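You operate a simulated robot arm through the tools that you are given. There is no shell and no other tool.

Carry out the task below with a simulated two-armed robot. There is one attempt and no reset: what you move stays moved.

Task
On the desk side of the bed, fold the towel in half.

Only the result counts: the job must be done as asked and must still hold three seconds after the hand-in. Knocking over, shifting, dropping, spilling or breaking anything else fails it. Flat cloth is picked up by pressing the open fingertips on it (5 to 10 N) and closing them slowly along it; thin cloth reads only 2 to 8 mm in the jaws.

Robot
Two 7-joint arms with two-finger grippers on one trunk, on a base that moves. Base frame: it is fixed to the floor where the robot stands at the start and does not move with it; the origin is under the middle of the robot, x ahead of it, y to its left, z up. Lengths are in cm, angles in degrees, forces in N, time in s.
The left shoulder is at the start at [7.8, 15.1, 88.8], the right one opposite. With the tool pointing down near the work surface each hand reaches from about 32 to 80 cm from the robot's upright axis, wherever it stands, measured 20 degrees to its own side. Places, roughly: desk side of the bed [-130, -220, 70]; towel [-150, -225, 75]. Payload 2.54 kg a hand.
The tool frame of a hand sits at the grasp point between the pads (the TCP): z along the fingers, y along the line on which they close. The tips reach 3 cm beyond it. The gripper opens to 11.6 cm; its body begins 9.5 cm behind the TCP.
Orientation is that of the tool frame in the base frame, as [roll, pitch, yaw] about the fixed x, y, z axes, in that order (R = Rz(yaw) Ry(pitch) Rx(roll)). With the fingers straight down and closing along the base's y, the tool's x points along the base's -x, its y along +y and its z along -z.

Tools
- The arms move only by the tool nudge_tool. It takes "left_deltas", "right_deltas" or both (then of equal length, played together; a hand with none holds still); each is a list of rows, each a list of 3 entries, a list of its own where there are three numbers: the shift along the tool's x, y, z in cm, then the turn, a rotation vector about the tool's x, y, z in degrees, then the finger opening in cm, from 0 to 11.6. In form: [[[tx, ty, tz], [wx, wy, wz], claw], ...]. A call has 1 to 20 rows; each row is the pose to reach, as a shift and turn from the pose commanded when the call began, along the tool's axes at that moment. Rows are played at 5 a second. More than 5 cm and 8.6 degrees between two rows, or a gripper value outside its range, and nothing of the call is played. Where a pose cannot be reached the arm comes as near as it can. A force on the tool above 40 N (or 10 N above the force at the start of the call, whichever is more), or a blocked arm, ends the call early, and 0.2 s more pass. Each finger travels about 7.2 cm/s and halts on what it meets, pressing with about 24 N; the grip force reading is that of the motor and also rises with nothing between the fingers. The clock runs only during rows and for 0.2 s after the last one: add rows that repeat a pose to give the fingers time. The reply holds the time, the measured pose of the TCP, the force on the tool along the base axes, the opening and the grip force, in the units named above and with some noise, with the torque about the TCP (base axes, N m) and any sound that the robot's microphone picked up.
- Cameras (640 x 400 px; columns grow to the right, rows downward): "scene" is now at [17, 0.62, 101.03]; the picture's right is [0.00, -1.00, 0.00], its down [-0.40, -0.00, -0.92] and it looks along [0.92, 0.00, -0.40] (base axes); focal length 247 px, centre (320, 200). "left" rides on the left gripper at [6.9, 1.5, -12.2] in its tool frame; the picture's right is [-0.21, 0.98, 0.00], its down [-0.83, -0.18, -0.53] and it looks along [-0.52, -0.11, 0.85] (tool axes); focal length 251 px, centre (320, 200). "right" rides on the right gripper at [6.9, -1.5, -12.2] in its tool frame; the picture's right is [0.21, 0.98, 0.00], its down [-0.83, 0.18, -0.53] and it looks along [-0.52, 0.11, 0.85] (tool axes); focal length 251 px, centre (320, 200). There is no depth. A picture from a camera that has moved, and an enlarged one, comes with that camera's place and axes in the base frame and with its lens. The place of the scene camera against the robot may be out by one fixed shift of up to 2.5 cm in any direction.
- snapshot(camera): a new picture of that camera. It takes no simulated time.
- raise_lower(by): slides the trunk up (or, below 0, down) by that many cm; the arms and the scene camera ride with it, the base frame stays. It gives what a move gives, with no picture.
- base_move(legs): drives the robot by 1 to 6 legs, each [ahead, left, turn to the left] in cm, cm and degrees, along the robot's own axes; the way and the turn of a leg run together, so that a leg with both is an arc; at most 150 cm and 180 degrees a leg. The arms and the cameras ride along, it lands a little off, and it stops where it bumps. It gives what a move gives.
- pan_tilt(pan, tilt): turns the head with the scene camera to pan (to the left, within 80 degrees either way) and tilt (down, from -29 to 69), counted from straight ahead of the robot. It gives what a move gives.
- enlarge(camera, box): a new picture of the part [left, top, right, bottom] of that camera's present view, enlarged. It takes no simulated time.
- hand_in(): hands the job in; it is judged then, once.

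Nothing tells you exact positions but the pictures and the camera data. Unless the task says otherwise, let go and move clear before handing in.

The tools are called after "Emit:" by a JSON object that holds its "fn" and its "kwargs". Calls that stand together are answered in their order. nudge_tool: Moves the arms, as the interface text tells. Its arguments: {"type":"object","properties":{"left_deltas":{"type":"array"},"right_deltas":{"type":"array"}},"required":[]} The other tools are called the same way: raise_lower (by) moves the trunk up or down; base_move (legs) drives the base; pan_tilt (pan, tilt) turns the head that bears the scene camera; snapshot (camera) takes a picture; enlarge (camera, box) takes an enlarged picture of a part of a camera's view; hand_in () hands the job in.

At the start:

```text
time_s: 0.0
left_eef_pos: [56.1, 22.84, 86.0]
left_ee_rot: [179.9, 0.0, -179.9]
left_wrist_force: [0.6, -0.1, 0.3]
left_moment: [0.0, 0.0, -0.01]
left_gripper_width: 11.61
left_gripper_force: 0.1
right_eef_pos: [42.66, -22.3, 84.39]
right_ee_rot: [180.0, 0.0, -180.0]
right_wrist_force: [0.3, 0.6, 0.5]
right_moment: [-0.02, 0.02, -0.02]
right_gripper_width: 11.6
right_gripper_force: 0.1
trunk travel left (down, up): [-12.5, 16.4]
robot x, y, heading: [0.05, 0.05, -0.3]
head pan, tilt (commanded): [0.1, 23.7]
```

scene: 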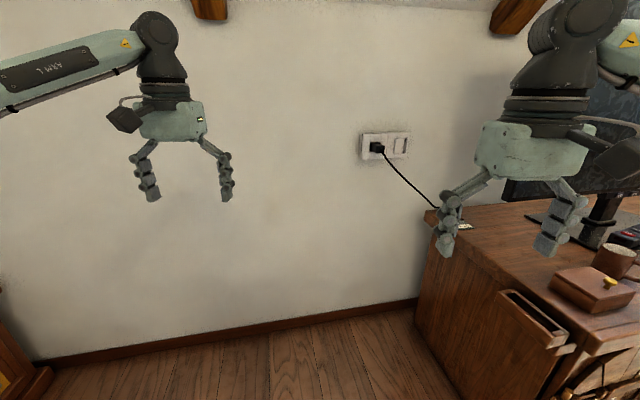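
right: 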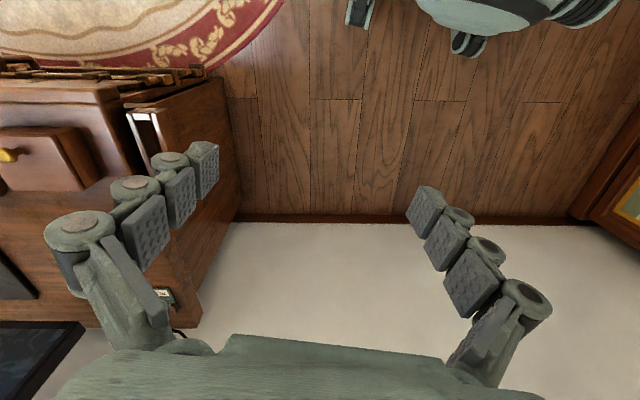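
left: 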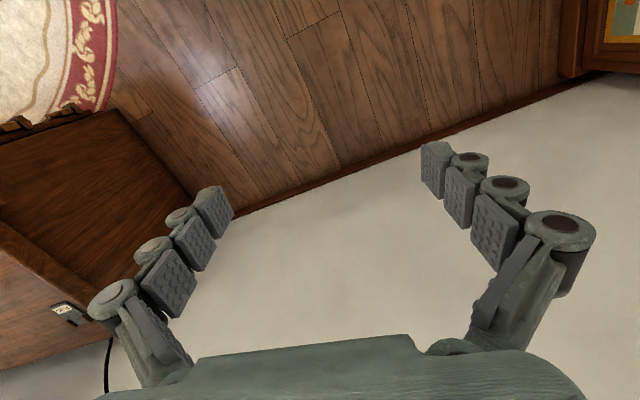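

The robot faces a wall with a desk to its right; the towel should be behind and to the right, near [-150, -225, 75]. I'll look around with the head first.

Emit:
{"fn": "pan_tilt", "kwargs": {"pan": -80, "tilt": 25}}

Emit:
{"fn": "snapshot", "kwargs": {"camera": "scene"}}

```text
time_s: 1.5
left_eef_pos: [55.93, 22.85, 85.9]
left_ee_rot: [180.0, 0.0, 180.0]
left_wrist_force: [0.6, 0.5, -0.1]
left_moment: [-0.01, -0.01, -0.01]
left_gripper_width: 11.59
left_gripper_force: 0.1
right_eef_pos: [42.77, -22.3, 84.39]
right_ee_rot: [180.0, 0.0, -180.0]
right_wrist_force: [-0.4, 0.6, -0.2]
right_moment: [0.01, 0.0, -0.01]
right_gripper_width: 11.63
right_gripper_force: 0.1
trunk travel left (down, up): [-12.5, 16.4]
robot x, y, heading: [0.09, 0.23, -0.1]
head pan, tilt (commanded): [-80.0, 25.0]
```

```text
taken
camera scene: at [9.36, -8.46, 100.82], right [-0.98, -0.17, 0.0], down [-0.07, 0.42, -0.91], along [0.16, -0.89, -0.42], focal length 247 px, centre (320, 200)
```

scene: 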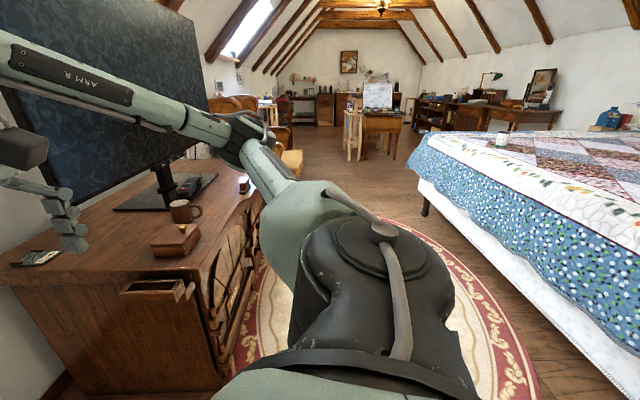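

Emit:
{"fn": "pan_tilt", "kwargs": {"pan": 80, "tilt": 25}}

Emit:
{"fn": "snapshot", "kwargs": {"camera": "scene"}}

```text
time_s: 4.0
left_eef_pos: [55.98, 22.72, 85.98]
left_ee_rot: [180.0, 0.1, -180.0]
left_wrist_force: [0.0, -0.1, -0.2]
left_moment: [-0.05, 0.0, 0.02]
left_gripper_width: 11.59
left_gripper_force: 0.0
right_eef_pos: [42.66, -22.34, 84.39]
right_ee_rot: [179.9, 0.0, 180.0]
right_wrist_force: [-0.4, 0.4, 0.5]
right_moment: [0.01, -0.02, -0.01]
right_gripper_width: 11.59
right_gripper_force: 0.1
trunk travel left (down, up): [-12.5, 16.4]
robot x, y, heading: [-0.27, -0.16, 0.2]
head pan, tilt (commanded): [80.0, 25.0]
```

```text
taken
camera scene: at [9.35, 9.68, 100.82], right [0.98, -0.17, 0.0], down [-0.07, -0.42, -0.91], along [0.16, 0.89, -0.42], focal length 247 px, centre (320, 200)
```

scene: 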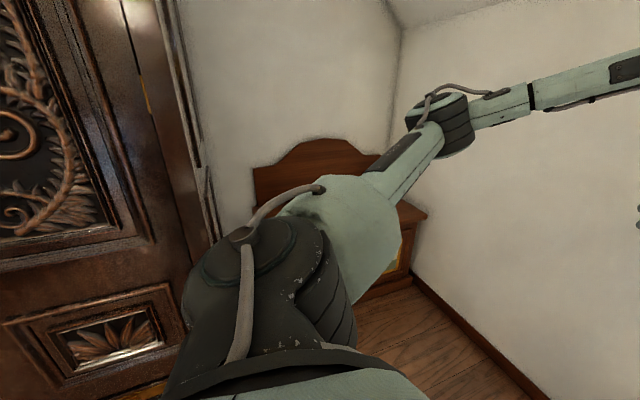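

Emit:
{"fn": "pan_tilt", "kwargs": {"pan": -80, "tilt": 15}}

Emit:
{"fn": "enlarge", "kwargs": {"camera": "scene", "box": [400, 80, 640, 230]}}

Emit:
{"fn": "enlarge", "kwargs": {"camera": "scene", "box": [180, 100, 420, 250]}}

```text
time_s: 6.5
left_eef_pos: [55.99, 22.84, 86.02]
left_ee_rot: [180.0, 0.0, -180.0]
left_wrist_force: [0.3, -0.4, 1.0]
left_moment: [-0.01, -0.01, 0.03]
left_gripper_width: 11.61
left_gripper_force: 0.0
right_eef_pos: [42.67, -22.31, 84.41]
right_ee_rot: [-179.9, -0.1, 180.0]
right_wrist_force: [0.2, -0.1, -0.6]
right_moment: [0.02, 0.04, 0.0]
right_gripper_width: 11.59
right_gripper_force: 0.2
trunk travel left (down, up): [-12.5, 16.4]
robot x, y, heading: [0.24, 0.02, -0.4]
head pan, tilt (commanded): [-80.0, 15.0]
```

```text
2.67 times, centred on (520, 155) of scene
camera zoom: at [9.38, -8.59, 102.45], right [-0.98, -0.17, 0.0], down [-0.05, 0.25, -0.97], along [0.17, -0.95, -0.26], focal length 659 px, centre (-213, 320)
```

zoom: 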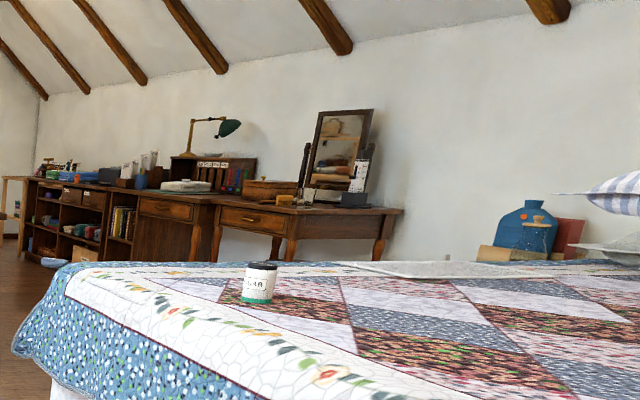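

```text
2.67 times, centred on (300, 175) of scene
camera zoom: at [9.38, -8.59, 102.45], right [-0.98, -0.17, 0.0], down [-0.05, 0.25, -0.97], along [0.17, -0.95, -0.26], focal length 659 px, centre (373, 267)
```

zoom: 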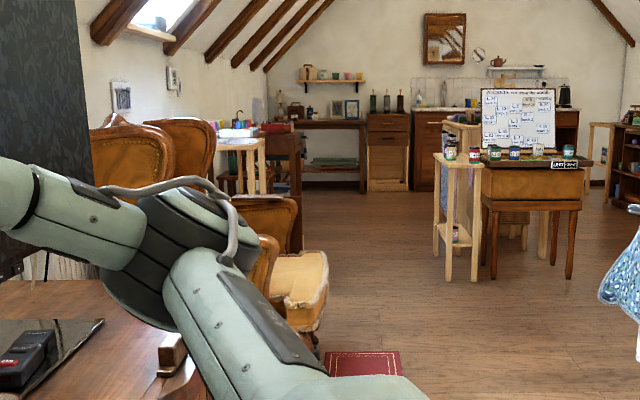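

The towel is the pale sheet on the far (−y) side of the bed, near [-135, -220]; the bed runs along x with its foot toward me. I'll raise the trunk so the arms clear the desk items, then turn right.

Emit:
{"fn": "raise_lower", "kwargs": {"by": 16}}

Emit:
{"fn": "base_move", "kwargs": {"legs": [[0, 0, -45]]}}

Emit:
{"fn": "snapshot", "kwargs": {"camera": "scene"}}

```text
time_s: 8.3
left_eef_pos: [55.95, 22.89, 101.92]
left_ee_rot: [180.0, 0.0, 180.0]
left_wrist_force: [0.0, 0.3, 0.5]
left_moment: [0.01, 0.01, 0.03]
left_gripper_width: 11.6
left_gripper_force: 0.1
right_eef_pos: [42.68, -22.3, 100.46]
right_ee_rot: [-180.0, -0.1, 179.9]
right_wrist_force: [-0.6, 0.0, 0.1]
right_moment: [-0.01, 0.03, -0.02]
right_gripper_width: 11.6
right_gripper_force: 0.0
trunk travel left (down, up): [-28.5, 0.4]
robot x, y, heading: [-0.02, 0.59, -0.1]
head pan, tilt (commanded): [-80.0, 15.0]
```

```text
time_s: 10.8
left_eef_pos: [55.79, -23.42, 101.94]
left_ee_rot: [179.9, 0.0, 135.1]
left_wrist_force: [0.0, 0.4, 0.2]
left_moment: [0.0, -0.01, -0.04]
left_gripper_width: 11.61
left_gripper_force: 0.1
right_eef_pos: [14.46, -45.89, 100.51]
right_ee_rot: [-180.0, 0.1, 135.1]
right_wrist_force: [-0.5, -0.9, -0.1]
right_moment: [-0.01, 0.01, -0.01]
right_gripper_width: 11.58
right_gripper_force: 0.0
trunk travel left (down, up): [-28.5, 0.4]
robot x, y, heading: [0.12, -0.08, -44.8]
head pan, tilt (commanded): [-80.0, 15.0]
```

```text
taken
camera scene: at [0.41, -11.86, 118.44], right [-0.82, 0.57, 0.0], down [0.15, 0.21, -0.97], along [-0.55, -0.79, -0.26], focal length 247 px, centre (320, 200)
```

scene: 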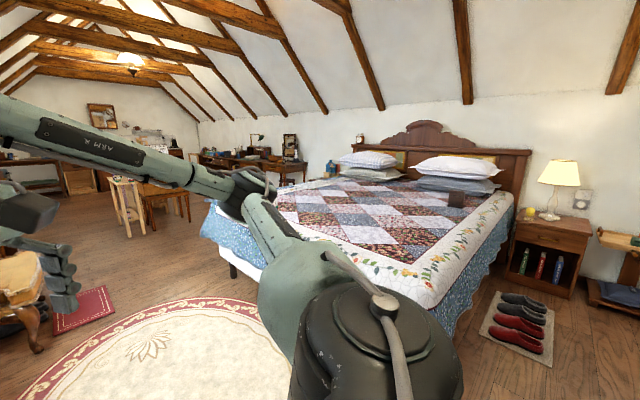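

The bed's head is at the far wall and its desk side is the left (−y) one; the corridor between the desk and the bed foot (x ≈ -58) is clear. I'll turn to face −y and drive down it.

Emit:
{"fn": "base_move", "kwargs": {"legs": [[0, 0, -45], [80, -8, 0]]}}

Emit:
{"fn": "pan_tilt", "kwargs": {"pan": -30, "tilt": 25}}

Emit:
{"fn": "snapshot", "kwargs": {"camera": "scene"}}

```text
time_s: 17.1
left_eef_pos: [15.15, -134.38, 102.05]
left_ee_rot: [-180.0, 0.0, 89.9]
left_wrist_force: [0.1, 0.0, -0.3]
left_moment: [0.03, 0.0, 0.03]
left_gripper_width: 11.6
left_gripper_force: 0.1
right_eef_pos: [-29.84, -121.07, 100.34]
right_ee_rot: [-180.0, 0.0, 90.0]
right_wrist_force: [0.3, -0.9, -0.1]
right_moment: [0.0, -0.03, 0.01]
right_gripper_width: 11.6
right_gripper_force: 0.0
trunk travel left (down, up): [-28.5, 0.4]
robot x, y, heading: [-7.73, -78.52, -90.0]
head pan, tilt (commanded): [-80.0, 15.0]
```

```text
time_s: 18.3
left_eef_pos: [15.3, -134.31, 102.01]
left_ee_rot: [180.0, 0.0, 90.0]
left_wrist_force: [-0.5, -0.2, 1.0]
left_moment: [0.02, 0.01, 0.0]
left_gripper_width: 11.62
left_gripper_force: 0.1
right_eef_pos: [-29.87, -120.9, 100.35]
right_ee_rot: [-179.9, 0.0, 89.9]
right_wrist_force: [1.0, -0.3, -0.4]
right_moment: [0.01, 0.04, -0.02]
right_gripper_width: 11.62
right_gripper_force: 0.1
trunk travel left (down, up): [-28.5, 0.4]
robot x, y, heading: [-7.65, -78.25, -90.1]
head pan, tilt (commanded): [-30.0, 25.0]
```

```text
taken
camera scene: at [-11.22, -92.46, 116.82], right [-0.87, 0.5, 0.0], down [0.21, 0.37, -0.91], along [-0.45, -0.78, -0.42], focal length 247 px, centre (320, 200)
```

scene: 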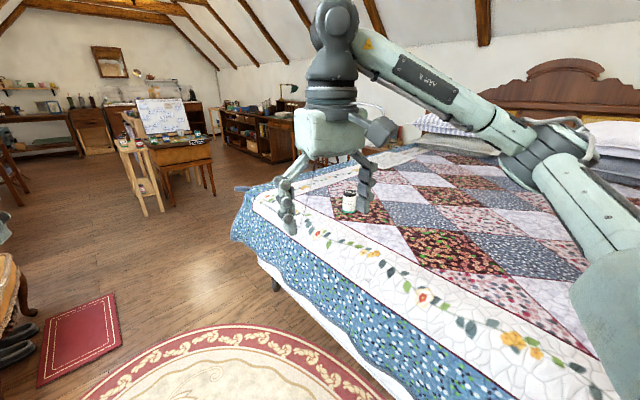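

The towel lies behind my right gripper, near the bed's desk-side edge; the bed's corner is near (-42, -212), and the easel is near y = -360. I'll drive on past the corner and then turn right over the bed.

Emit:
{"fn": "base_move", "kwargs": {"legs": [[85, 5, 0], [90, 0, 0], [0, 0, -90]]}}

Emit:
{"fn": "pan_tilt", "kwargs": {"pan": -20, "tilt": 35}}

Emit:
{"fn": "snapshot", "kwargs": {"camera": "scene"}}

```text
time_s: 31.2
left_eef_pos: [-61.12, -275.68, 101.95]
left_ee_rot: [-180.0, 0.1, -2.4]
left_wrist_force: [0.4, 0.3, 0.0]
left_moment: [0.03, 0.02, -0.02]
left_gripper_width: 11.61
left_gripper_force: 0.1
right_eef_pos: [-45.71, -231.04, 100.4]
right_ee_rot: [-180.0, -0.1, -2.4]
right_wrist_force: [-0.3, 0.2, 0.4]
right_moment: [-0.02, 0.01, 0.0]
right_gripper_width: 11.62
right_gripper_force: 0.1
trunk travel left (down, up): [-28.5, 0.4]
robot x, y, heading: [-3.8, -255.28, 177.4]
head pan, tilt (commanded): [-30.0, 25.0]
```

```text
time_s: 31.9
left_eef_pos: [-61.01, -275.47, 102.05]
left_ee_rot: [-180.0, 0.0, -2.4]
left_wrist_force: [-0.5, 0.0, 0.7]
left_moment: [-0.02, -0.03, 0.01]
left_gripper_width: 11.59
left_gripper_force: 0.2
right_eef_pos: [-45.89, -231.18, 100.31]
right_ee_rot: [-180.0, -0.1, -2.4]
right_wrist_force: [0.2, -0.4, 0.2]
right_moment: [-0.01, 0.02, 0.05]
right_gripper_width: 11.58
right_gripper_force: 0.1
trunk travel left (down, up): [-28.5, 0.4]
robot x, y, heading: [-4.06, -255.06, 177.6]
head pan, tilt (commanded): [-20.0, 35.0]
```

```text
taken
camera scene: at [-18.11, -251.0, 115.25], right [0.38, 0.92, 0.0], down [0.53, -0.22, -0.82], along [-0.76, 0.31, -0.57], focal length 247 px, centre (320, 200)
```

scene: 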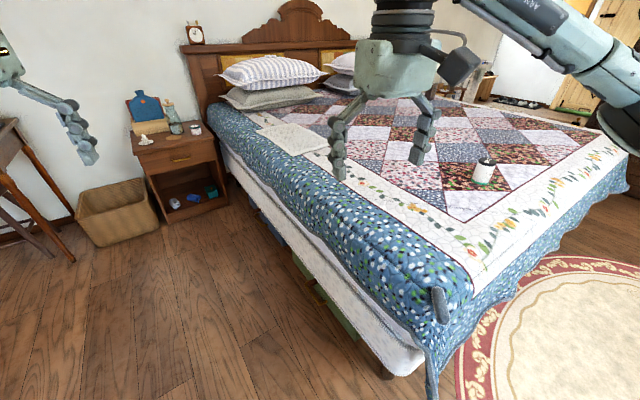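

Emit:
{"fn": "enlarge", "kwargs": {"camera": "scene", "box": [210, 90, 370, 190]}}

Emit:
{"fn": "enlarge", "kwargs": {"camera": "scene", "box": [60, 80, 300, 230]}}

```text
4.00 times, centred on (290, 140) of scene
camera zoom: at [-18.11, -251.0, 115.25], right [0.38, 0.92, 0.0], down [0.53, -0.22, -0.82], along [-0.76, 0.31, -0.57], focal length 988 px, centre (440, 440)
```

zoom: 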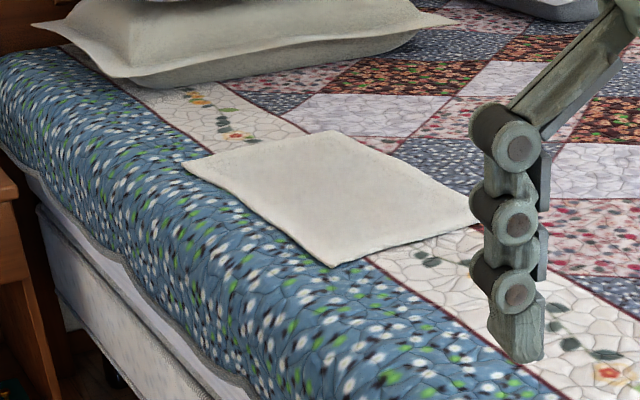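

```text
2.67 times, centred on (180, 155) of scene
camera zoom: at [-18.11, -251.0, 115.25], right [0.38, 0.92, 0.0], down [0.53, -0.22, -0.82], along [-0.76, 0.31, -0.57], focal length 659 px, centre (693, 320)
```

zoom: 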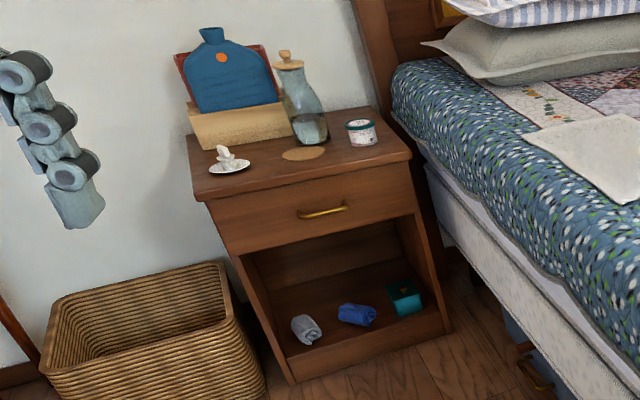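

I see the towel now: about 38 x 21 cm, lying parallel to the bed, which is turned about 12° in the base frame. I'll turn to face the bed's desk side squarely (heading ≈ 102.5°) and strafe left until the towel is in front.

Emit:
{"fn": "base_move", "kwargs": {"legs": [[0, 0, -75], [0, 60, 0]]}}

Emit:
{"fn": "pan_tilt", "kwargs": {"pan": 30, "tilt": 45}}

Emit:
{"fn": "snapshot", "kwargs": {"camera": "scene"}}

```text
time_s: 41.6
left_eef_pos: [-96.14, -216.39, 101.97]
left_ee_rot: [-180.0, 0.0, -79.0]
left_wrist_force: [-0.2, -0.4, 0.0]
left_moment: [-0.01, -0.02, 0.0]
left_gripper_width: 11.63
left_gripper_force: 0.0
right_eef_pos: [-49.49, -220.81, 100.39]
right_ee_rot: [180.0, 0.0, -78.9]
right_wrist_force: [0.2, 0.6, -0.2]
right_moment: [-0.01, -0.01, -0.02]
right_gripper_width: 11.63
right_gripper_force: 0.0
trunk travel left (down, up): [-28.5, 0.4]
robot x, y, heading: [-63.19, -267.31, 101.2]
head pan, tilt (commanded): [-20.0, 35.0]
```

```text
time_s: 42.8
left_eef_pos: [-96.34, -216.3, 101.99]
left_ee_rot: [-180.0, 0.0, -78.8]
left_wrist_force: [-0.5, -0.1, 0.2]
left_moment: [-0.05, -0.01, 0.01]
left_gripper_width: 11.59
left_gripper_force: 0.1
right_eef_pos: [-49.44, -220.95, 100.34]
right_ee_rot: [-179.9, -0.1, -78.9]
right_wrist_force: [0.4, 0.6, 0.5]
right_moment: [0.01, -0.02, 0.01]
right_gripper_width: 11.62
right_gripper_force: 0.0
trunk travel left (down, up): [-28.5, 0.4]
robot x, y, heading: [-62.72, -266.97, 101.1]
head pan, tilt (commanded): [30.0, 45.0]
```

```text
taken
camera scene: at [-68.83, -253.58, 113.76], right [0.75, 0.66, 0.0], down [0.46, -0.53, -0.71], along [-0.46, 0.53, -0.71], focal length 247 px, centre (320, 200)
```

scene: 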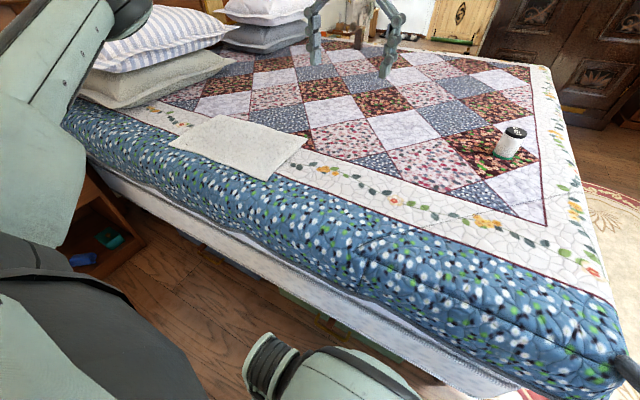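

The towel's corners come out near A(-152,-234), B(-114,-225), C(-119,-203), D(-158,-213) at z ≈ 70, so about 39 x 22 cm, turned by 13.5°. I'll strafe to stand squarely in front of it.

Emit:
{"fn": "base_move", "kwargs": {"legs": [[0, 59.5, 0], [0, 0, 2.2]]}}

Emit:
{"fn": "pan_tilt", "kwargs": {"pan": 0, "tilt": 45}}

Emit:
{"fn": "snapshot", "kwargs": {"camera": "scene"}}

Emit:
{"fn": "snapshot", "kwargs": {"camera": "left"}}

Emit:
{"fn": "snapshot", "kwargs": {"camera": "right"}}

```text
time_s: 49.4
left_eef_pos: [-156.45, -228.51, 101.92]
left_ee_rot: [179.9, 0.0, -77.3]
left_wrist_force: [-0.8, -0.4, -0.1]
left_moment: [0.01, -0.01, 0.01]
left_gripper_width: 11.62
left_gripper_force: 0.0
right_eef_pos: [-109.62, -231.77, 100.48]
right_ee_rot: [180.0, -0.1, -77.3]
right_wrist_force: [0.0, -0.3, -0.7]
right_moment: [0.04, 0.0, 0.02]
right_gripper_width: 11.6
right_gripper_force: 0.1
trunk travel left (down, up): [-28.5, 0.4]
robot x, y, heading: [-122.02, -278.29, 102.8]
head pan, tilt (commanded): [30.0, 45.0]
```

```text
time_s: 50.3
left_eef_pos: [-156.52, -228.59, 101.91]
left_ee_rot: [-180.0, 0.0, -77.3]
left_wrist_force: [-0.5, -0.5, 0.2]
left_moment: [-0.01, 0.0, 0.01]
left_gripper_width: 11.62
left_gripper_force: 0.0
right_eef_pos: [-109.45, -231.76, 100.46]
right_ee_rot: [180.0, 0.0, -77.3]
right_wrist_force: [0.4, -0.1, -0.1]
right_moment: [-0.01, 0.01, -0.02]
right_gripper_width: 11.59
right_gripper_force: 0.0
trunk travel left (down, up): [-28.5, 0.4]
robot x, y, heading: [-122.09, -278.37, 102.6]
head pan, tilt (commanded): [0.0, 45.0]
```

```text
taken
camera scene: at [-124.26, -263.05, 113.76], right [0.98, 0.22, 0.0], down [0.16, -0.69, -0.71], along [-0.16, 0.69, -0.71], focal length 247 px, centre (320, 200)
```

scene: 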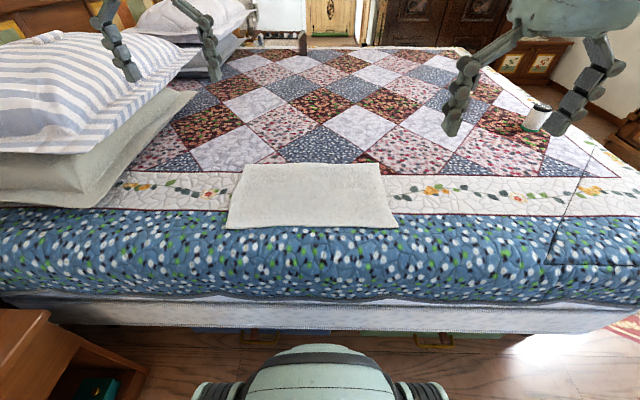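

```text
taken
camera left: at [-156.43, -235.69, 114.13], right [-1.0, -0.01, 0.0], down [0.0, 0.85, 0.53], along [0.0, 0.53, -0.85], focal length 251 px, centre (320, 200)
```

left: 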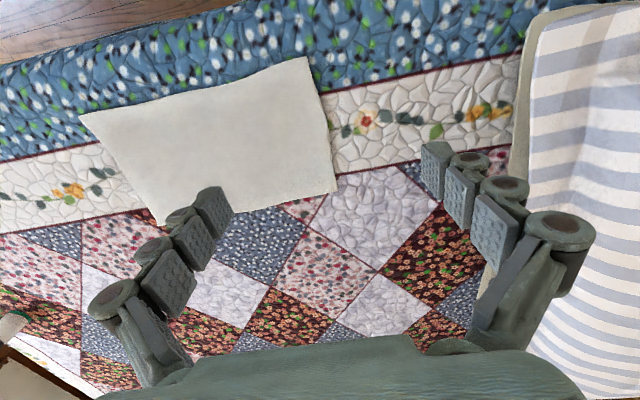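

```text
taken
camera right: at [-106.35, -238.23, 112.53], right [-0.91, -0.42, 0.0], down [-0.36, 0.77, 0.53], along [-0.23, 0.48, -0.85], focal length 251 px, centre (320, 200)
```

right: 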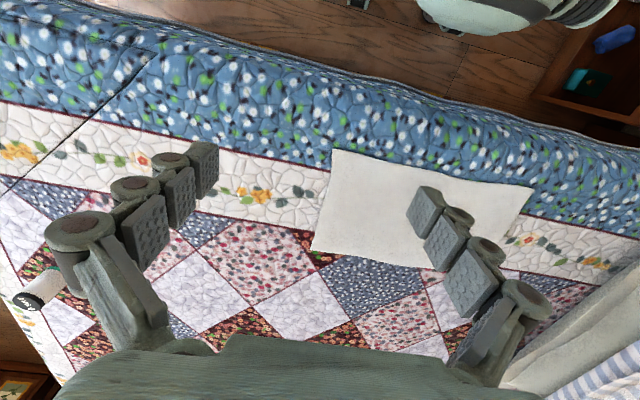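

Both wrist cameras agree: the towel is 40 x 24 cm at z ≈ 69.7, with corners A(-154.4,-234), B(-115.3,-224.6), C(-120.9,-201.6), D(-160.3,-211), squarely in front of me. I'll lower the trunk, then turn both hands 90° (fingers closing across the far edge) and bring them above the far corners, still high.

Emit:
{"fn": "raise_lower", "kwargs": {"by": -13}}

Emit:
{"fn": "nudge_tool", "kwargs": {"left_deltas": [[[-1, -0.2, 0], [0, 0, 6], 11.6], [[-2, -0.4, 0], [0, 0, 12], 11.6], [[-3, -0.6, 0], [0, 0, 18], 11.6], [[-4, -0.8, 0], [0, 0, 24], 11.6], [[-5, -1, 0], [0, 0, 30], 11.6], [[-6, -1.2, 0], [0, 0, 36], 11.6], [[-7, -1.4, 0], [0, 0, 42], 11.6], [[-8, -1.6, 0], [0, 0, 48], 11.6], [[-9, -1.8, 0], [0, 0, 54], 11.6], [[-10, -2, 0], [0, 0, 60], 11.6], [[-11, -2.2, 0], [0, 0, 66], 11.6], [[-12, -2.4, 0], [0, 0, 72], 11.6], [[-13, -2.6, 0], [0, 0, 78], 11.6], [[-14, -2.8, 0], [0, 0, 84], 11.6], [[-15, -3.2, 0], [0, 0, 90], 11.6], [[-15.8, -3.2, 0], [0, 0, 90], 11.6]], "right_deltas": [[[-2, 0.5, 0], [0, 0, -6], 11.6], [[-4, 1, 0], [0, 0, -12], 11.6], [[-6, 1.5, 0], [0, 0, -18], 11.6], [[-8, 2, 0], [0, 0, -24], 11.6], [[-10, 2.5, 0], [0, 0, -30], 11.6], [[-12, 3, 0], [0, 0, -36], 11.6], [[-14, 3.5, 0], [0, 0, -42], 11.6], [[-16, 4, 0], [0, 0, -48], 11.6], [[-18, 4.5, 0], [0, 0, -54], 11.6], [[-20, 5, 0], [0, 0, -60], 11.6], [[-22, 5.5, 0], [0, 0, -66], 11.6], [[-24, 6, 0], [0, 0, -72], 11.6], [[-26, 6.5, 0], [0, 0, -78], 11.6], [[-28, 7, 0], [0, 0, -84], 11.6], [[-29.7, 7.5, 0], [0, 0, -90], 11.6], [[-29.7, 7.5, 0], [0, 0, -90], 11.6]]}}

Emit:
{"fn": "snapshot", "kwargs": {"camera": "scene"}}

Emit:
{"fn": "snapshot", "kwargs": {"camera": "left"}}

Emit:
{"fn": "snapshot", "kwargs": {"camera": "right"}}

```text
time_s: 51.9
left_eef_pos: [-156.43, -228.58, 88.92]
left_ee_rot: [179.9, 0.0, -77.2]
left_wrist_force: [-0.3, -0.5, -0.5]
left_moment: [0.06, -0.04, -0.02]
left_gripper_width: 11.58
left_gripper_force: 0.1
right_eef_pos: [-109.48, -231.84, 87.53]
right_ee_rot: [179.9, 0.0, -77.3]
right_wrist_force: [0.4, 0.9, 0.3]
right_moment: [-0.01, 0.01, -0.01]
right_gripper_width: 11.62
right_gripper_force: 0.0
trunk travel left (down, up): [-15.5, 13.4]
robot x, y, heading: [-122.15, -278.3, 102.6]
head pan, tilt (commanded): [0.0, 45.0]
```

```text
time_s: 55.0
left_eef_pos: [-136.84, -239.98, 86.03]
left_ee_rot: [179.8, -0.9, -161.3]
left_wrist_force: [-11.3, -2.4, 0.4]
left_moment: [0.4, -1.46, -0.04]
left_gripper_width: 11.62
left_gripper_force: 0.0
left hand out of reach, approached as far as the arm can: row 6, 7, 8, 9, 10, 11, 12, 13, 14, 15
right_eef_pos: [-127.49, -236.81, 85.25]
right_ee_rot: [-179.5, -0.7, 6.7]
right_wrist_force: [10.5, 2.7, -0.7]
right_moment: [-0.46, 1.53, 0.13]
right_gripper_width: 11.61
right_gripper_force: 0.1
right hand out of reach, approached as far as the arm can: row 8, 9, 10, 11, 12, 13, 14, 15
trunk travel left (down, up): [-15.5, 13.4]
robot x, y, heading: [-121.5, -278.77, 102.7]
head pan, tilt (commanded): [0.0, 45.0]
stopped in row 15 (left hand): the force on the tool passed its limit at 76 N (the readings are from after the stop); the commanded pose is now the measured one
```

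```text
taken
camera scene: at [-124.24, -263.04, 100.77], right [0.98, 0.22, 0.0], down [0.16, -0.69, -0.71], along [-0.16, 0.69, -0.71], focal length 247 px, centre (320, 200)
```

scene: 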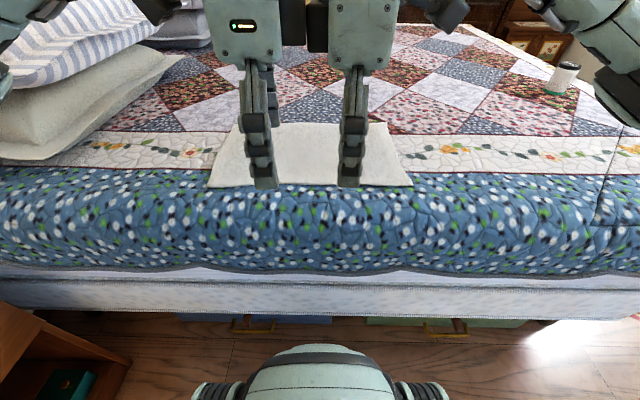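

```text
taken
camera left: at [-143.65, -240.82, 98.2], right [-0.11, 0.99, 0.0], down [0.85, 0.09, 0.52], along [0.52, 0.06, -0.85], focal length 251 px, centre (320, 200)
```

left: 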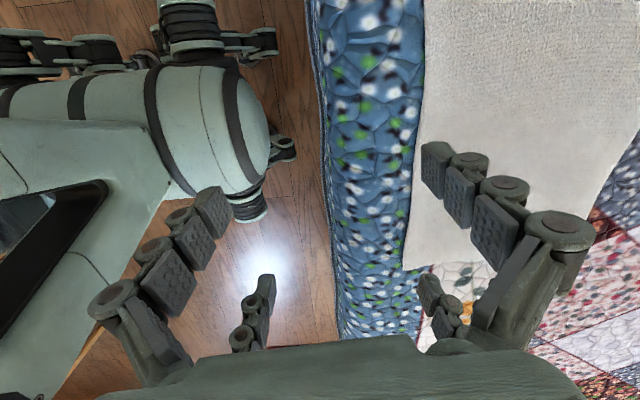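

```text
taken
camera right: at [-120.69, -234.61, 97.3], right [0.33, -0.94, 0.0], down [-0.8, -0.28, 0.52], along [-0.5, -0.17, -0.85], focal length 251 px, centre (320, 200)
```

right: 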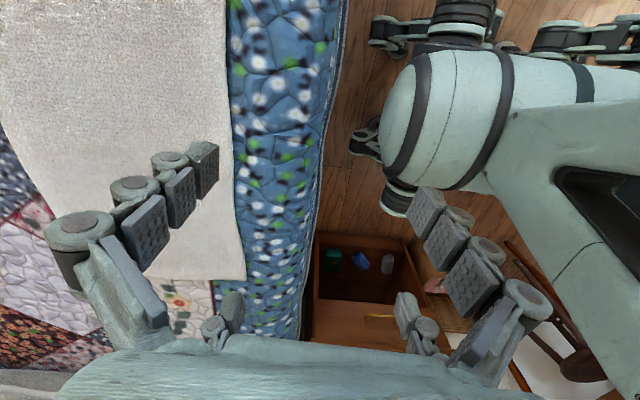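

The 90° turn in that direction was out of the arms' reach, and the hands were drawn together over the towel (tips well above it, nothing on the bed touched). I'll separate them and turn them back.

Emit:
{"fn": "nudge_tool", "kwargs": {"left_deltas": [[[2, 0.2, -1], [0, 0, 0], 11.6], [[4, 0.4, -2], [0, 0, 0], 11.6], [[6, 0.6, -2.9], [0, 0, 0], 11.6], [[6.7, 1.8, -2.9], [0, 0, -7], 11.6], [[7.4, 3.1, -2.9], [0, 0, -14], 11.6], [[8.1, 4.4, -2.9], [0, 0, -21], 11.6], [[8.8, 5.6, -2.9], [0, 0, -28], 11.6], [[9.5, 6.9, -2.9], [0, 0, -35], 11.6], [[10.2, 8.1, -2.9], [0, 0, -42], 11.6], [[10.9, 9.4, -2.9], [0, 0, -49], 11.6], [[11.6, 10.6, -2.9], [0, 0, -56], 11.6], [[12.3, 11.9, -2.9], [0, 0, -63], 11.6], [[13.0, 13.1, -2.9], [0, 0, -70], 11.6], [[13.7, 14.4, -2.9], [0, 0, -77], 11.6], [[14.4, 15.6, -2.9], [0, 0, -84], 11.6], [[14.4, 15.6, -2.9], [0, 0, -84], 11.6]], "right_deltas": [[[2, -0.2, -1], [0, 0, 0], 11.6], [[4, -0.4, -2], [0, 0, 0], 11.6], [[6, -0.6, -2.9], [0, 0, 0], 11.6], [[6.7, -1.5, -2.9], [0, 0, 7], 11.6], [[7.5, -2.4, -2.9], [0, 0, 14], 11.6], [[8.2, -3.4, -2.9], [0, 0, 21], 11.6], [[9, -4.3, -2.9], [0, 0, 28], 11.6], [[9.7, -5.2, -2.9], [0, 0, 35], 11.6], [[10.5, -6.1, -2.9], [0, 0, 42], 11.6], [[11.2, -7, -2.9], [0, 0, 49], 11.6], [[12, -7.9, -2.9], [0, 0, 56], 11.6], [[12.7, -8.9, -2.9], [0, 0, 63], 11.6], [[13.4, -9.8, -2.9], [0, 0, 70], 11.6], [[14.2, -10.7, -2.9], [0, 0, 77], 11.6], [[14.9, -11.6, -2.9], [0, 0, 84], 11.6], [[14.9, -11.6, -2.9], [0, 0, 84], 11.6]]}}

Emit:
{"fn": "snapshot", "kwargs": {"camera": "scene"}}

```text
time_s: 58.4
left_eef_pos: [-155.25, -229.64, 89.07]
left_ee_rot: [179.2, 0.2, -77.2]
left_wrist_force: [-0.3, 1.2, -0.1]
left_moment: [-0.02, -0.01, 0.04]
left_gripper_width: 11.58
left_gripper_force: 0.0
left hand out of reach, approached as far as the arm can: row 1, 2, 3, 4
right_eef_pos: [-113.98, -223.47, 88.15]
right_ee_rot: [-179.5, 0.3, -77.3]
right_wrist_force: [0.2, 0.6, -0.2]
right_moment: [0.05, 0.0, 0.02]
right_gripper_width: 11.6
right_gripper_force: 0.0
right hand out of reach, approached as far as the arm can: row 1, 2, 3, 4
trunk travel left (down, up): [-15.5, 13.4]
robot x, y, heading: [-121.68, -278.12, 102.7]
head pan, tilt (commanded): [0.0, 45.0]
```

```text
taken
camera scene: at [-124.25, -263.04, 100.76], right [0.98, 0.22, 0.0], down [0.16, -0.69, -0.71], along [-0.16, 0.69, -0.71], focal length 247 px, centre (320, 200)
```

scene: 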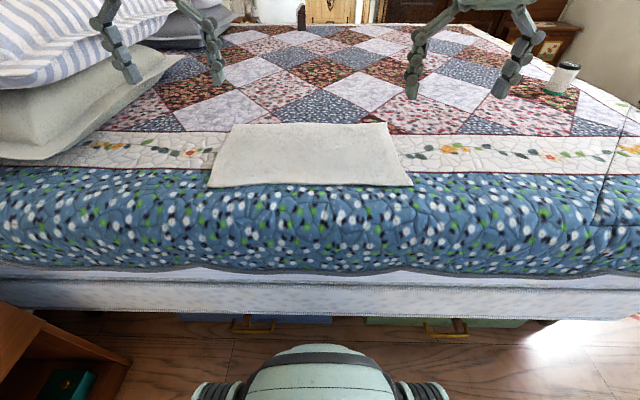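

Everything is as before. I'll test the opposite hand turn (tool x inward) in place, which may be within the wrists' range.

Emit:
{"fn": "nudge_tool", "kwargs": {"left_deltas": [[[0, 0, 0], [0, 0, -7], 11.6], [[0, 0, 0], [0, 0, -14], 11.6], [[0, 0, 0], [0, 0, -21], 11.6], [[0, 0, 0], [0, 0, -28], 11.6], [[0, 0, 0], [0, 0, -35], 11.6], [[0, 0, 0], [0, 0, -42], 11.6], [[0, 0, 0], [0, 0, -49], 11.6], [[0, 0, 0], [0, 0, -56], 11.6], [[0, 0, 0], [0, 0, -63], 11.6], [[0, 0, 0], [0, 0, -70], 11.6], [[0, 0, 0], [0, 0, -77], 11.6], [[0, 0, 0], [0, 0, -84], 11.6], [[0, 0, 0], [0, 0, -90], 11.6], [[0, 0, 0], [0, 0, -90], 11.6]], "right_deltas": [[[0, 0, 0], [0, 0, 7], 11.6], [[0, 0, 0], [0, 0, 14], 11.6], [[0, 0, 0], [0, 0, 21], 11.6], [[0, 0, 0], [0, 0, 28], 11.6], [[0, 0, 0], [0, 0, 35], 11.6], [[0, 0, 0], [0, 0, 42], 11.6], [[0, 0, 0], [0, 0, 49], 11.6], [[0, 0, 0], [0, 0, 56], 11.6], [[0, 0, 0], [0, 0, 63], 11.6], [[0, 0, 0], [0, 0, 70], 11.6], [[0, 0, 0], [0, 0, 77], 11.6], [[0, 0, 0], [0, 0, 84], 11.6], [[0, 0, 0], [0, 0, 90], 11.6], [[0, 0, 0], [0, 0, 90], 11.6]]}}

Emit:
{"fn": "snapshot", "kwargs": {"camera": "scene"}}

```text
time_s: 61.4
left_eef_pos: [-155.24, -229.8, 89.06]
left_ee_rot: [-179.8, 0.7, 12.7]
left_wrist_force: [0.0, 0.3, 0.1]
left_moment: [-0.02, 0.02, -0.01]
left_gripper_width: 11.59
left_gripper_force: 0.1
right_eef_pos: [-114.07, -223.54, 88.2]
right_ee_rot: [179.7, 0.5, -167.3]
right_wrist_force: [0.1, 0.0, 0.4]
right_moment: [0.0, -0.01, -0.01]
right_gripper_width: 11.61
right_gripper_force: 0.1
trunk travel left (down, up): [-15.5, 13.4]
robot x, y, heading: [-122.01, -278.09, 102.6]
head pan, tilt (commanded): [0.0, 45.0]
```

```text
taken
camera scene: at [-124.25, -263.04, 100.76], right [0.98, 0.22, 0.0], down [0.16, -0.69, -0.71], along [-0.16, 0.69, -0.71], focal length 247 px, centre (320, 200)
```

scene: 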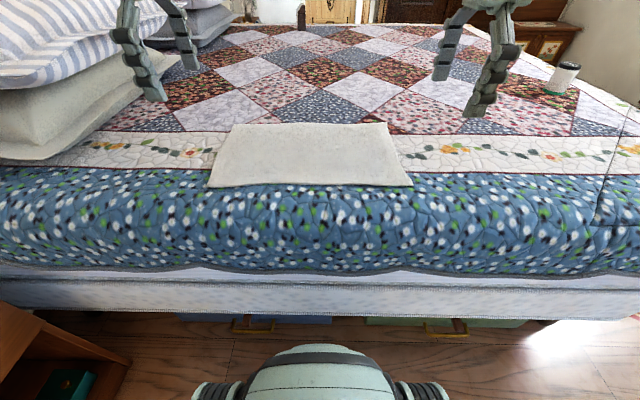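

That turn works: both hands now close along the robot's forward axis. I'll move them above the far corners D (left hand) and C (right hand), fingertips about 7 cm above the towel.

Emit:
{"fn": "nudge_tool", "kwargs": {"left_deltas": [[[0.2, -1.7, 0.5], [0, 0, 0], 11.6], [[0.4, -3.4, 1], [0, 0, 0], 11.6], [[0.7, -5.1, 2], [0, 0, 0], 11], [[0.9, -6.9, 3], [0, 0, 0], 10], [[1.1, -8.6, 4], [0, 0, 0], 9], [[1.3, -10.3, 5], [0, 0, 0], 8], [[1.5, -12, 6], [0, 0, 0], 7], [[1.8, -13.8, 7], [0, 0, 0], 6], [[2, -15.5, 8], [0, 0, 0], 5], [[2.2, -17.2, 9], [0, 0, 0], 4], [[2.2, -17.2, 9], [0, 0, 0], 4], [[2.2, -17.2, 9], [0, 0, 0], 4]], "right_deltas": [[[0.5, 2, 0.5], [0, 0, 0], 11.6], [[1, 4, 1], [0, 0, 0], 11.6], [[1.5, 6, 1.8], [0, 0, 0], 11], [[2, 8, 2.6], [0, 0, 0], 10], [[2.5, 10, 3.5], [0, 0, 0], 9], [[3, 12, 4.5], [0, 0, 0], 8], [[3.5, 14, 5.5], [0, 0, 0], 7], [[4, 16, 6.5], [0, 0, 0], 6], [[4.4, 18.3, 7.4], [0, 0, 0], 5], [[4.8, 20.6, 8.2], [0, 0, 0], 4], [[4.8, 20.6, 8.2], [0, 0, 0], 4], [[4.8, 20.6, 8.2], [0, 0, 0], 4]]}}

Emit:
{"fn": "snapshot", "kwargs": {"camera": "scene"}}

Emit:
{"fn": "snapshot", "kwargs": {"camera": "left"}}

Emit:
{"fn": "snapshot", "kwargs": {"camera": "right"}}

```text
time_s: 64.0
left_eef_pos: [-156.94, -212.46, 80.27]
left_ee_rot: [-179.8, 0.7, 12.6]
left_wrist_force: [-0.8, 0.1, 0.8]
left_moment: [-0.01, 0.0, 0.06]
left_gripper_width: 3.99
left_gripper_force: 0.1
right_eef_pos: [-123.37, -204.41, 80.13]
right_ee_rot: [179.7, 0.4, -167.1]
right_wrist_force: [0.2, 0.3, 0.2]
right_moment: [-0.03, 0.01, 0.0]
right_gripper_width: 4.01
right_gripper_force: 0.0
trunk travel left (down, up): [-15.5, 13.4]
robot x, y, heading: [-122.11, -278.43, 102.5]
head pan, tilt (commanded): [0.0, 45.0]
```

```text
taken
camera scene: at [-124.25, -263.05, 100.76], right [0.98, 0.22, 0.0], down [0.16, -0.69, -0.71], along [-0.16, 0.69, -0.71], focal length 247 px, centre (320, 200)
```

scene: 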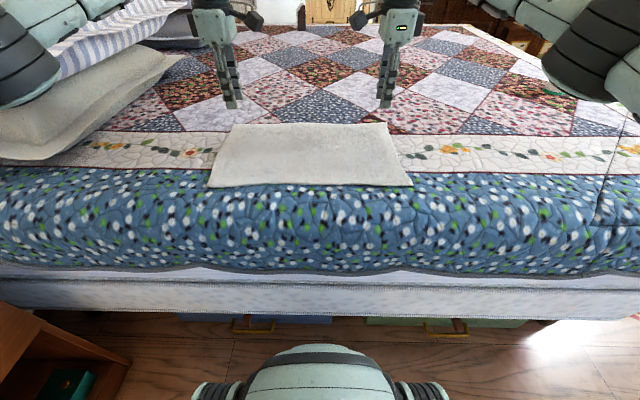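

```text
taken
camera left: at [-149.76, -212.52, 92.23], right [0.0, -1.0, 0.0], down [-0.84, 0.0, 0.54], along [-0.54, 0.0, -0.84], focal length 251 px, centre (320, 200)
```

left: 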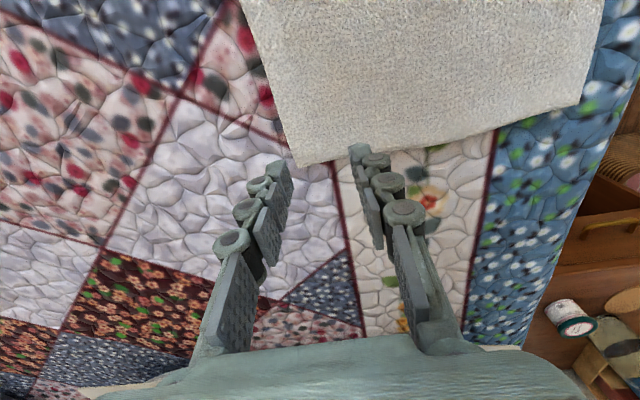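

```text
taken
camera right: at [-129.76, -207.59, 92.17], right [-0.43, 0.9, 0.0], down [0.76, 0.36, 0.54], along [0.49, 0.23, -0.84], focal length 251 px, centre (320, 200)
```

right: 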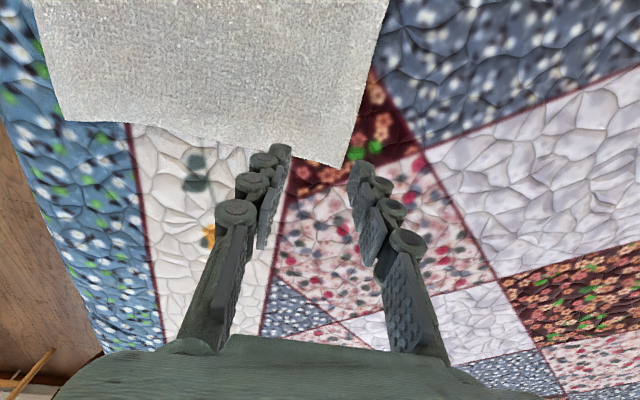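

The wrist views put corner D at (-160.4,-210.4) and C at (-120.9,-201.6); both hands sit about 3 cm inside each. I'll lower the fingertips to just above the cloth.

Emit:
{"fn": "nudge_tool", "kwargs": {"left_deltas": [[[0, 0.1, 1.5], [0, 0, 0], 4], [[0, 0.2, 3], [0, 0, 0], 4], [[0, 0.2, 4.5], [0, 0, 0], 4], [[0, 0.2, 5.5], [0, 0, 0], 4], [[0, 0.2, 6.5], [0, 0, 0], 4], [[0, 0.2, 6.8], [0, 0, 0], 4]], "right_deltas": [[[0, -0.4, 1.5], [0, 0, 0], 4], [[0, -0.8, 3], [0, 0, 0], 4], [[0, -0.8, 4.5], [0, 0, 0], 4], [[0, -0.8, 5.5], [0, 0, 0], 4], [[0, -0.8, 6.3], [0, 0, 0], 4], [[0, -0.8, 6.7], [0, 0, 0], 4]]}}

Emit:
{"fn": "snapshot", "kwargs": {"camera": "left"}}

Emit:
{"fn": "snapshot", "kwargs": {"camera": "right"}}

```text
time_s: 65.4
left_eef_pos: [-157.01, -212.81, 73.36]
left_ee_rot: [-179.8, 0.8, 12.6]
left_wrist_force: [-0.9, 1.2, 1.5]
left_moment: [0.0, 0.01, -0.05]
left_gripper_width: 4.0
left_gripper_force: 0.0
right_eef_pos: [-123.18, -205.09, 73.49]
right_ee_rot: [179.7, 0.5, -167.2]
right_wrist_force: [0.7, -0.3, 0.1]
right_moment: [0.0, 0.04, 0.0]
right_gripper_width: 3.99
right_gripper_force: 0.0
trunk travel left (down, up): [-15.5, 13.4]
robot x, y, heading: [-121.57, -278.59, 102.4]
head pan, tilt (commanded): [0.0, 45.0]
```

```text
taken
camera left: at [-149.79, -212.76, 85.47], right [0.0, -1.0, 0.0], down [-0.84, 0.0, 0.54], along [-0.54, 0.0, -0.84], focal length 251 px, centre (320, 200)
```

left: 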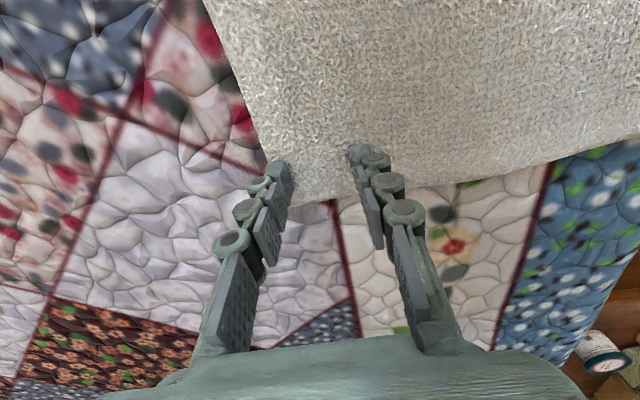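

```text
taken
camera right: at [-129.41, -208.4, 85.51], right [-0.43, 0.9, 0.0], down [0.76, 0.36, 0.54], along [0.49, 0.23, -0.84], focal length 251 px, centre (320, 200)
```

right: 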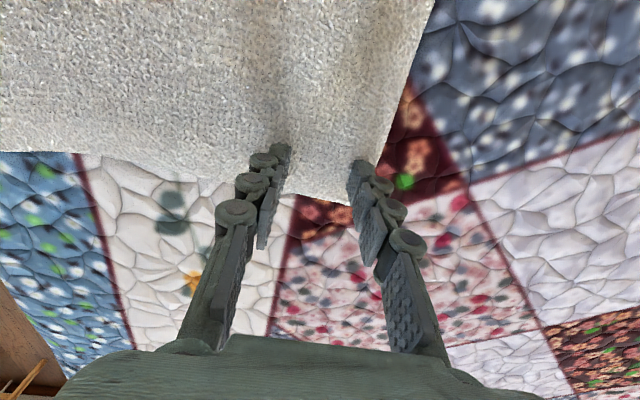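

The outer finger of the right hand sits right at the edge, so I'll shift both hands 0.3–0.5 cm toward me and press down gently in small steps.

Emit:
{"fn": "nudge_tool", "kwargs": {"left_deltas": [[[0, 0.3, 0], [0, 0, 0], 4], [[0, 0.3, 0.3], [0, 0, 0], 4], [[0, 0.3, 0.6], [0, 0, 0], 4], [[0, 0.3, 0.6], [0, 0, 0], 4]], "right_deltas": [[[0, -0.5, 0], [0, 0, 0], 4], [[0, -0.5, 0.3], [0, 0, 0], 4], [[0, -0.5, 0.7], [0, 0, 0], 4], [[0, -0.5, 0.7], [0, 0, 0], 4]]}}

```text
time_s: 66.4
left_eef_pos: [-156.98, -213.07, 73.24]
left_ee_rot: [-179.4, 0.6, 12.7]
left_wrist_force: [-2.1, -0.7, 19.4]
left_moment: [0.0, 0.04, -0.05]
left_gripper_width: 3.82
left_gripper_force: 0.1
right_eef_pos: [-123.01, -205.73, 73.34]
right_ee_rot: [179.3, 0.4, -167.2]
right_wrist_force: [0.6, -0.9, 15.1]
right_moment: [-0.06, 0.02, 0.03]
right_gripper_width: 4.14
right_gripper_force: 1.4
trunk travel left (down, up): [-15.5, 13.4]
robot x, y, heading: [-121.68, -278.09, 102.9]
head pan, tilt (commanded): [0.0, 45.0]
```

Contact is made, with 19 N and 15 N – a bit too firm. I'll ease off to the 5–10 N band.

Emit:
{"fn": "nudge_tool", "kwargs": {"left_deltas": [[[0, 0, -0.15], [0, 0, 0], 4], [[0, 0, -0.28], [0, 0, 0], 4], [[0, 0, -0.28], [0, 0, 0], 4]], "right_deltas": [[[0, 0, -0.1], [0, 0, 0], 4], [[0, 0, -0.18], [0, 0, 0], 4], [[0, 0, -0.18], [0, 0, 0], 4]]}}

Emit:
{"fn": "snapshot", "kwargs": {"camera": "left"}}

Emit:
{"fn": "snapshot", "kwargs": {"camera": "right"}}

```text
time_s: 67.2
left_eef_pos: [-157.0, -213.19, 73.18]
left_ee_rot: [-179.6, 0.6, 12.6]
left_wrist_force: [0.2, 0.3, 15.5]
left_moment: [0.13, 0.03, -0.02]
left_gripper_width: 4.2
left_gripper_force: 0.3
right_eef_pos: [-122.98, -205.82, 73.21]
right_ee_rot: [179.5, 0.5, -167.2]
right_wrist_force: [1.1, -0.5, 17.9]
right_moment: [-0.18, -0.03, 0.0]
right_gripper_width: 4.16
right_gripper_force: 1.6
trunk travel left (down, up): [-15.5, 13.4]
robot x, y, heading: [-121.97, -278.15, 102.7]
head pan, tilt (commanded): [0.0, 45.0]
```

```text
taken
camera left: at [-149.68, -213.27, 85.22], right [0.0, -1.0, 0.0], down [-0.84, 0.0, 0.54], along [-0.54, 0.0, -0.84], focal length 251 px, centre (320, 200)
```

left: 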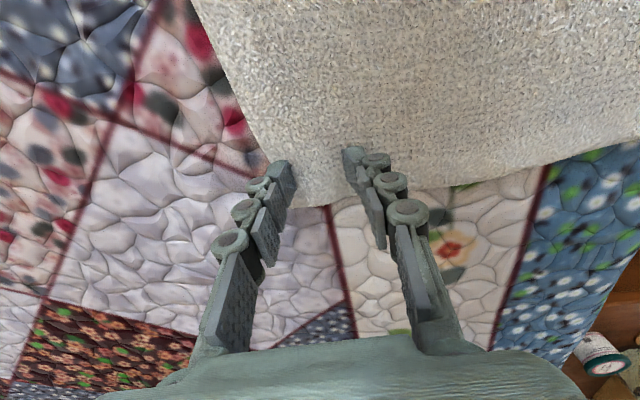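

```text
taken
camera right: at [-129.24, -209.05, 85.21], right [-0.43, 0.9, 0.01], down [0.76, 0.35, 0.54], along [0.49, 0.24, -0.84], focal length 251 px, centre (320, 200)
```

right: 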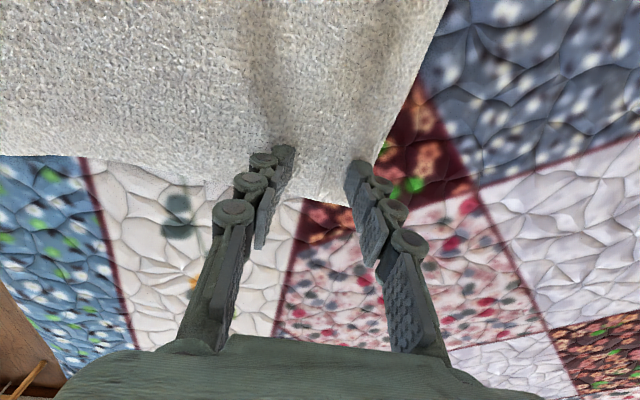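

Still 15–18 N while the surface settles; I'll ease off a little more.

Emit:
{"fn": "nudge_tool", "kwargs": {"left_deltas": [[[0, 0, -0.12], [0, 0, 0], 4], [[0, 0, -0.12], [0, 0, 0], 4], [[0, 0, -0.12], [0, 0, 0], 4]], "right_deltas": [[[0, 0, -0.16], [0, 0, 0], 4], [[0, 0, -0.16], [0, 0, 0], 4], [[0, 0, -0.16], [0, 0, 0], 4]]}}

```text
time_s: 68.0
left_eef_pos: [-156.86, -213.14, 73.26]
left_ee_rot: [-179.7, 0.7, 12.6]
left_wrist_force: [1.2, 1.6, 11.3]
left_moment: [0.07, 0.03, -0.03]
left_gripper_width: 4.03
left_gripper_force: 2.8
right_eef_pos: [-122.95, -205.72, 73.26]
right_ee_rot: [179.6, 0.5, -167.1]
right_wrist_force: [-1.1, -1.2, 11.2]
right_moment: [-0.1, -0.02, 0.0]
right_gripper_width: 4.09
right_gripper_force: 0.2
trunk travel left (down, up): [-15.5, 13.4]
robot x, y, heading: [-122.22, -278.36, 102.6]
head pan, tilt (commanded): [0.0, 45.0]
```

About 11 N each; I'll ease slightly and begin closing slowly, checking halfway.

Emit:
{"fn": "nudge_tool", "kwargs": {"left_deltas": [[[0, 0, -0.05], [0, 0, 0], 3.9], [[0, 0, -0.05], [0, 0, 0], 3.7], [[0, 0, -0.05], [0, 0, 0], 3.5], [[0, 0, -0.05], [0, 0, 0], 3.3], [[0, 0, -0.05], [0, 0, 0], 3.1], [[0, 0, -0.05], [0, 0, 0], 2.9], [[0, 0, -0.05], [0, 0, 0], 2.7], [[0, 0, -0.05], [0, 0, 0], 2.5], [[0, 0, -0.05], [0, 0, 0], 2.5]], "right_deltas": [[[0, 0, -0.05], [0, 0, 0], 3.9], [[0, 0, -0.05], [0, 0, 0], 3.7], [[0, 0, -0.05], [0, 0, 0], 3.5], [[0, 0, -0.05], [0, 0, 0], 3.3], [[0, 0, -0.05], [0, 0, 0], 3.1], [[0, 0, -0.05], [0, 0, 0], 2.9], [[0, 0, -0.05], [0, 0, 0], 2.7], [[0, 0, -0.05], [0, 0, 0], 2.5], [[0, 0, -0.05], [0, 0, 0], 2.5]]}}

Emit:
{"fn": "snapshot", "kwargs": {"camera": "left"}}

Emit:
{"fn": "snapshot", "kwargs": {"camera": "right"}}

```text
time_s: 70.0
left_eef_pos: [-157.11, -213.18, 73.33]
left_ee_rot: [-179.6, 0.7, 12.6]
left_wrist_force: [1.7, -1.7, 7.4]
left_moment: [-0.1, -0.06, 0.01]
left_gripper_width: 2.52
left_gripper_force: 0.0
right_eef_pos: [-122.92, -205.69, 73.27]
right_ee_rot: [179.5, 0.5, -167.2]
right_wrist_force: [-0.3, -1.0, 14.9]
right_moment: [-0.1, 0.01, 0.03]
right_gripper_width: 2.59
right_gripper_force: 0.7
trunk travel left (down, up): [-15.5, 13.4]
robot x, y, heading: [-121.84, -278.33, 102.7]
head pan, tilt (commanded): [0.0, 45.0]
```

```text
taken
camera left: at [-149.74, -213.19, 85.39], right [0.0, -1.0, 0.0], down [-0.84, 0.0, 0.54], along [-0.54, 0.0, -0.84], focal length 251 px, centre (320, 200)
```

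left: 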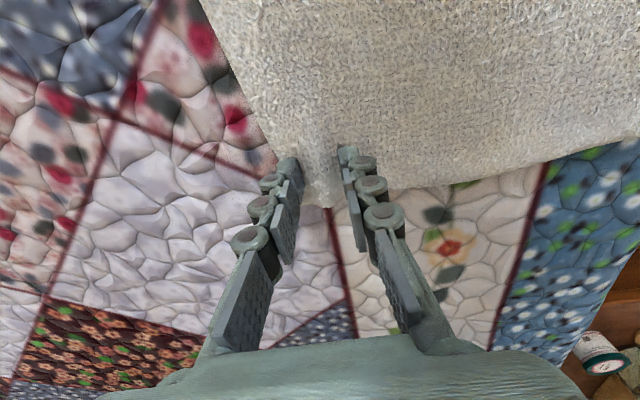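

```text
taken
camera right: at [-129.24, -208.95, 85.3], right [-0.43, 0.9, 0.01], down [0.76, 0.35, 0.54], along [0.49, 0.24, -0.84], focal length 251 px, centre (320, 200)
```

right: 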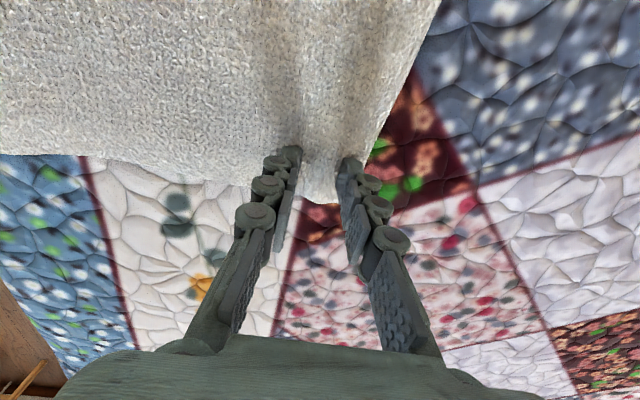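

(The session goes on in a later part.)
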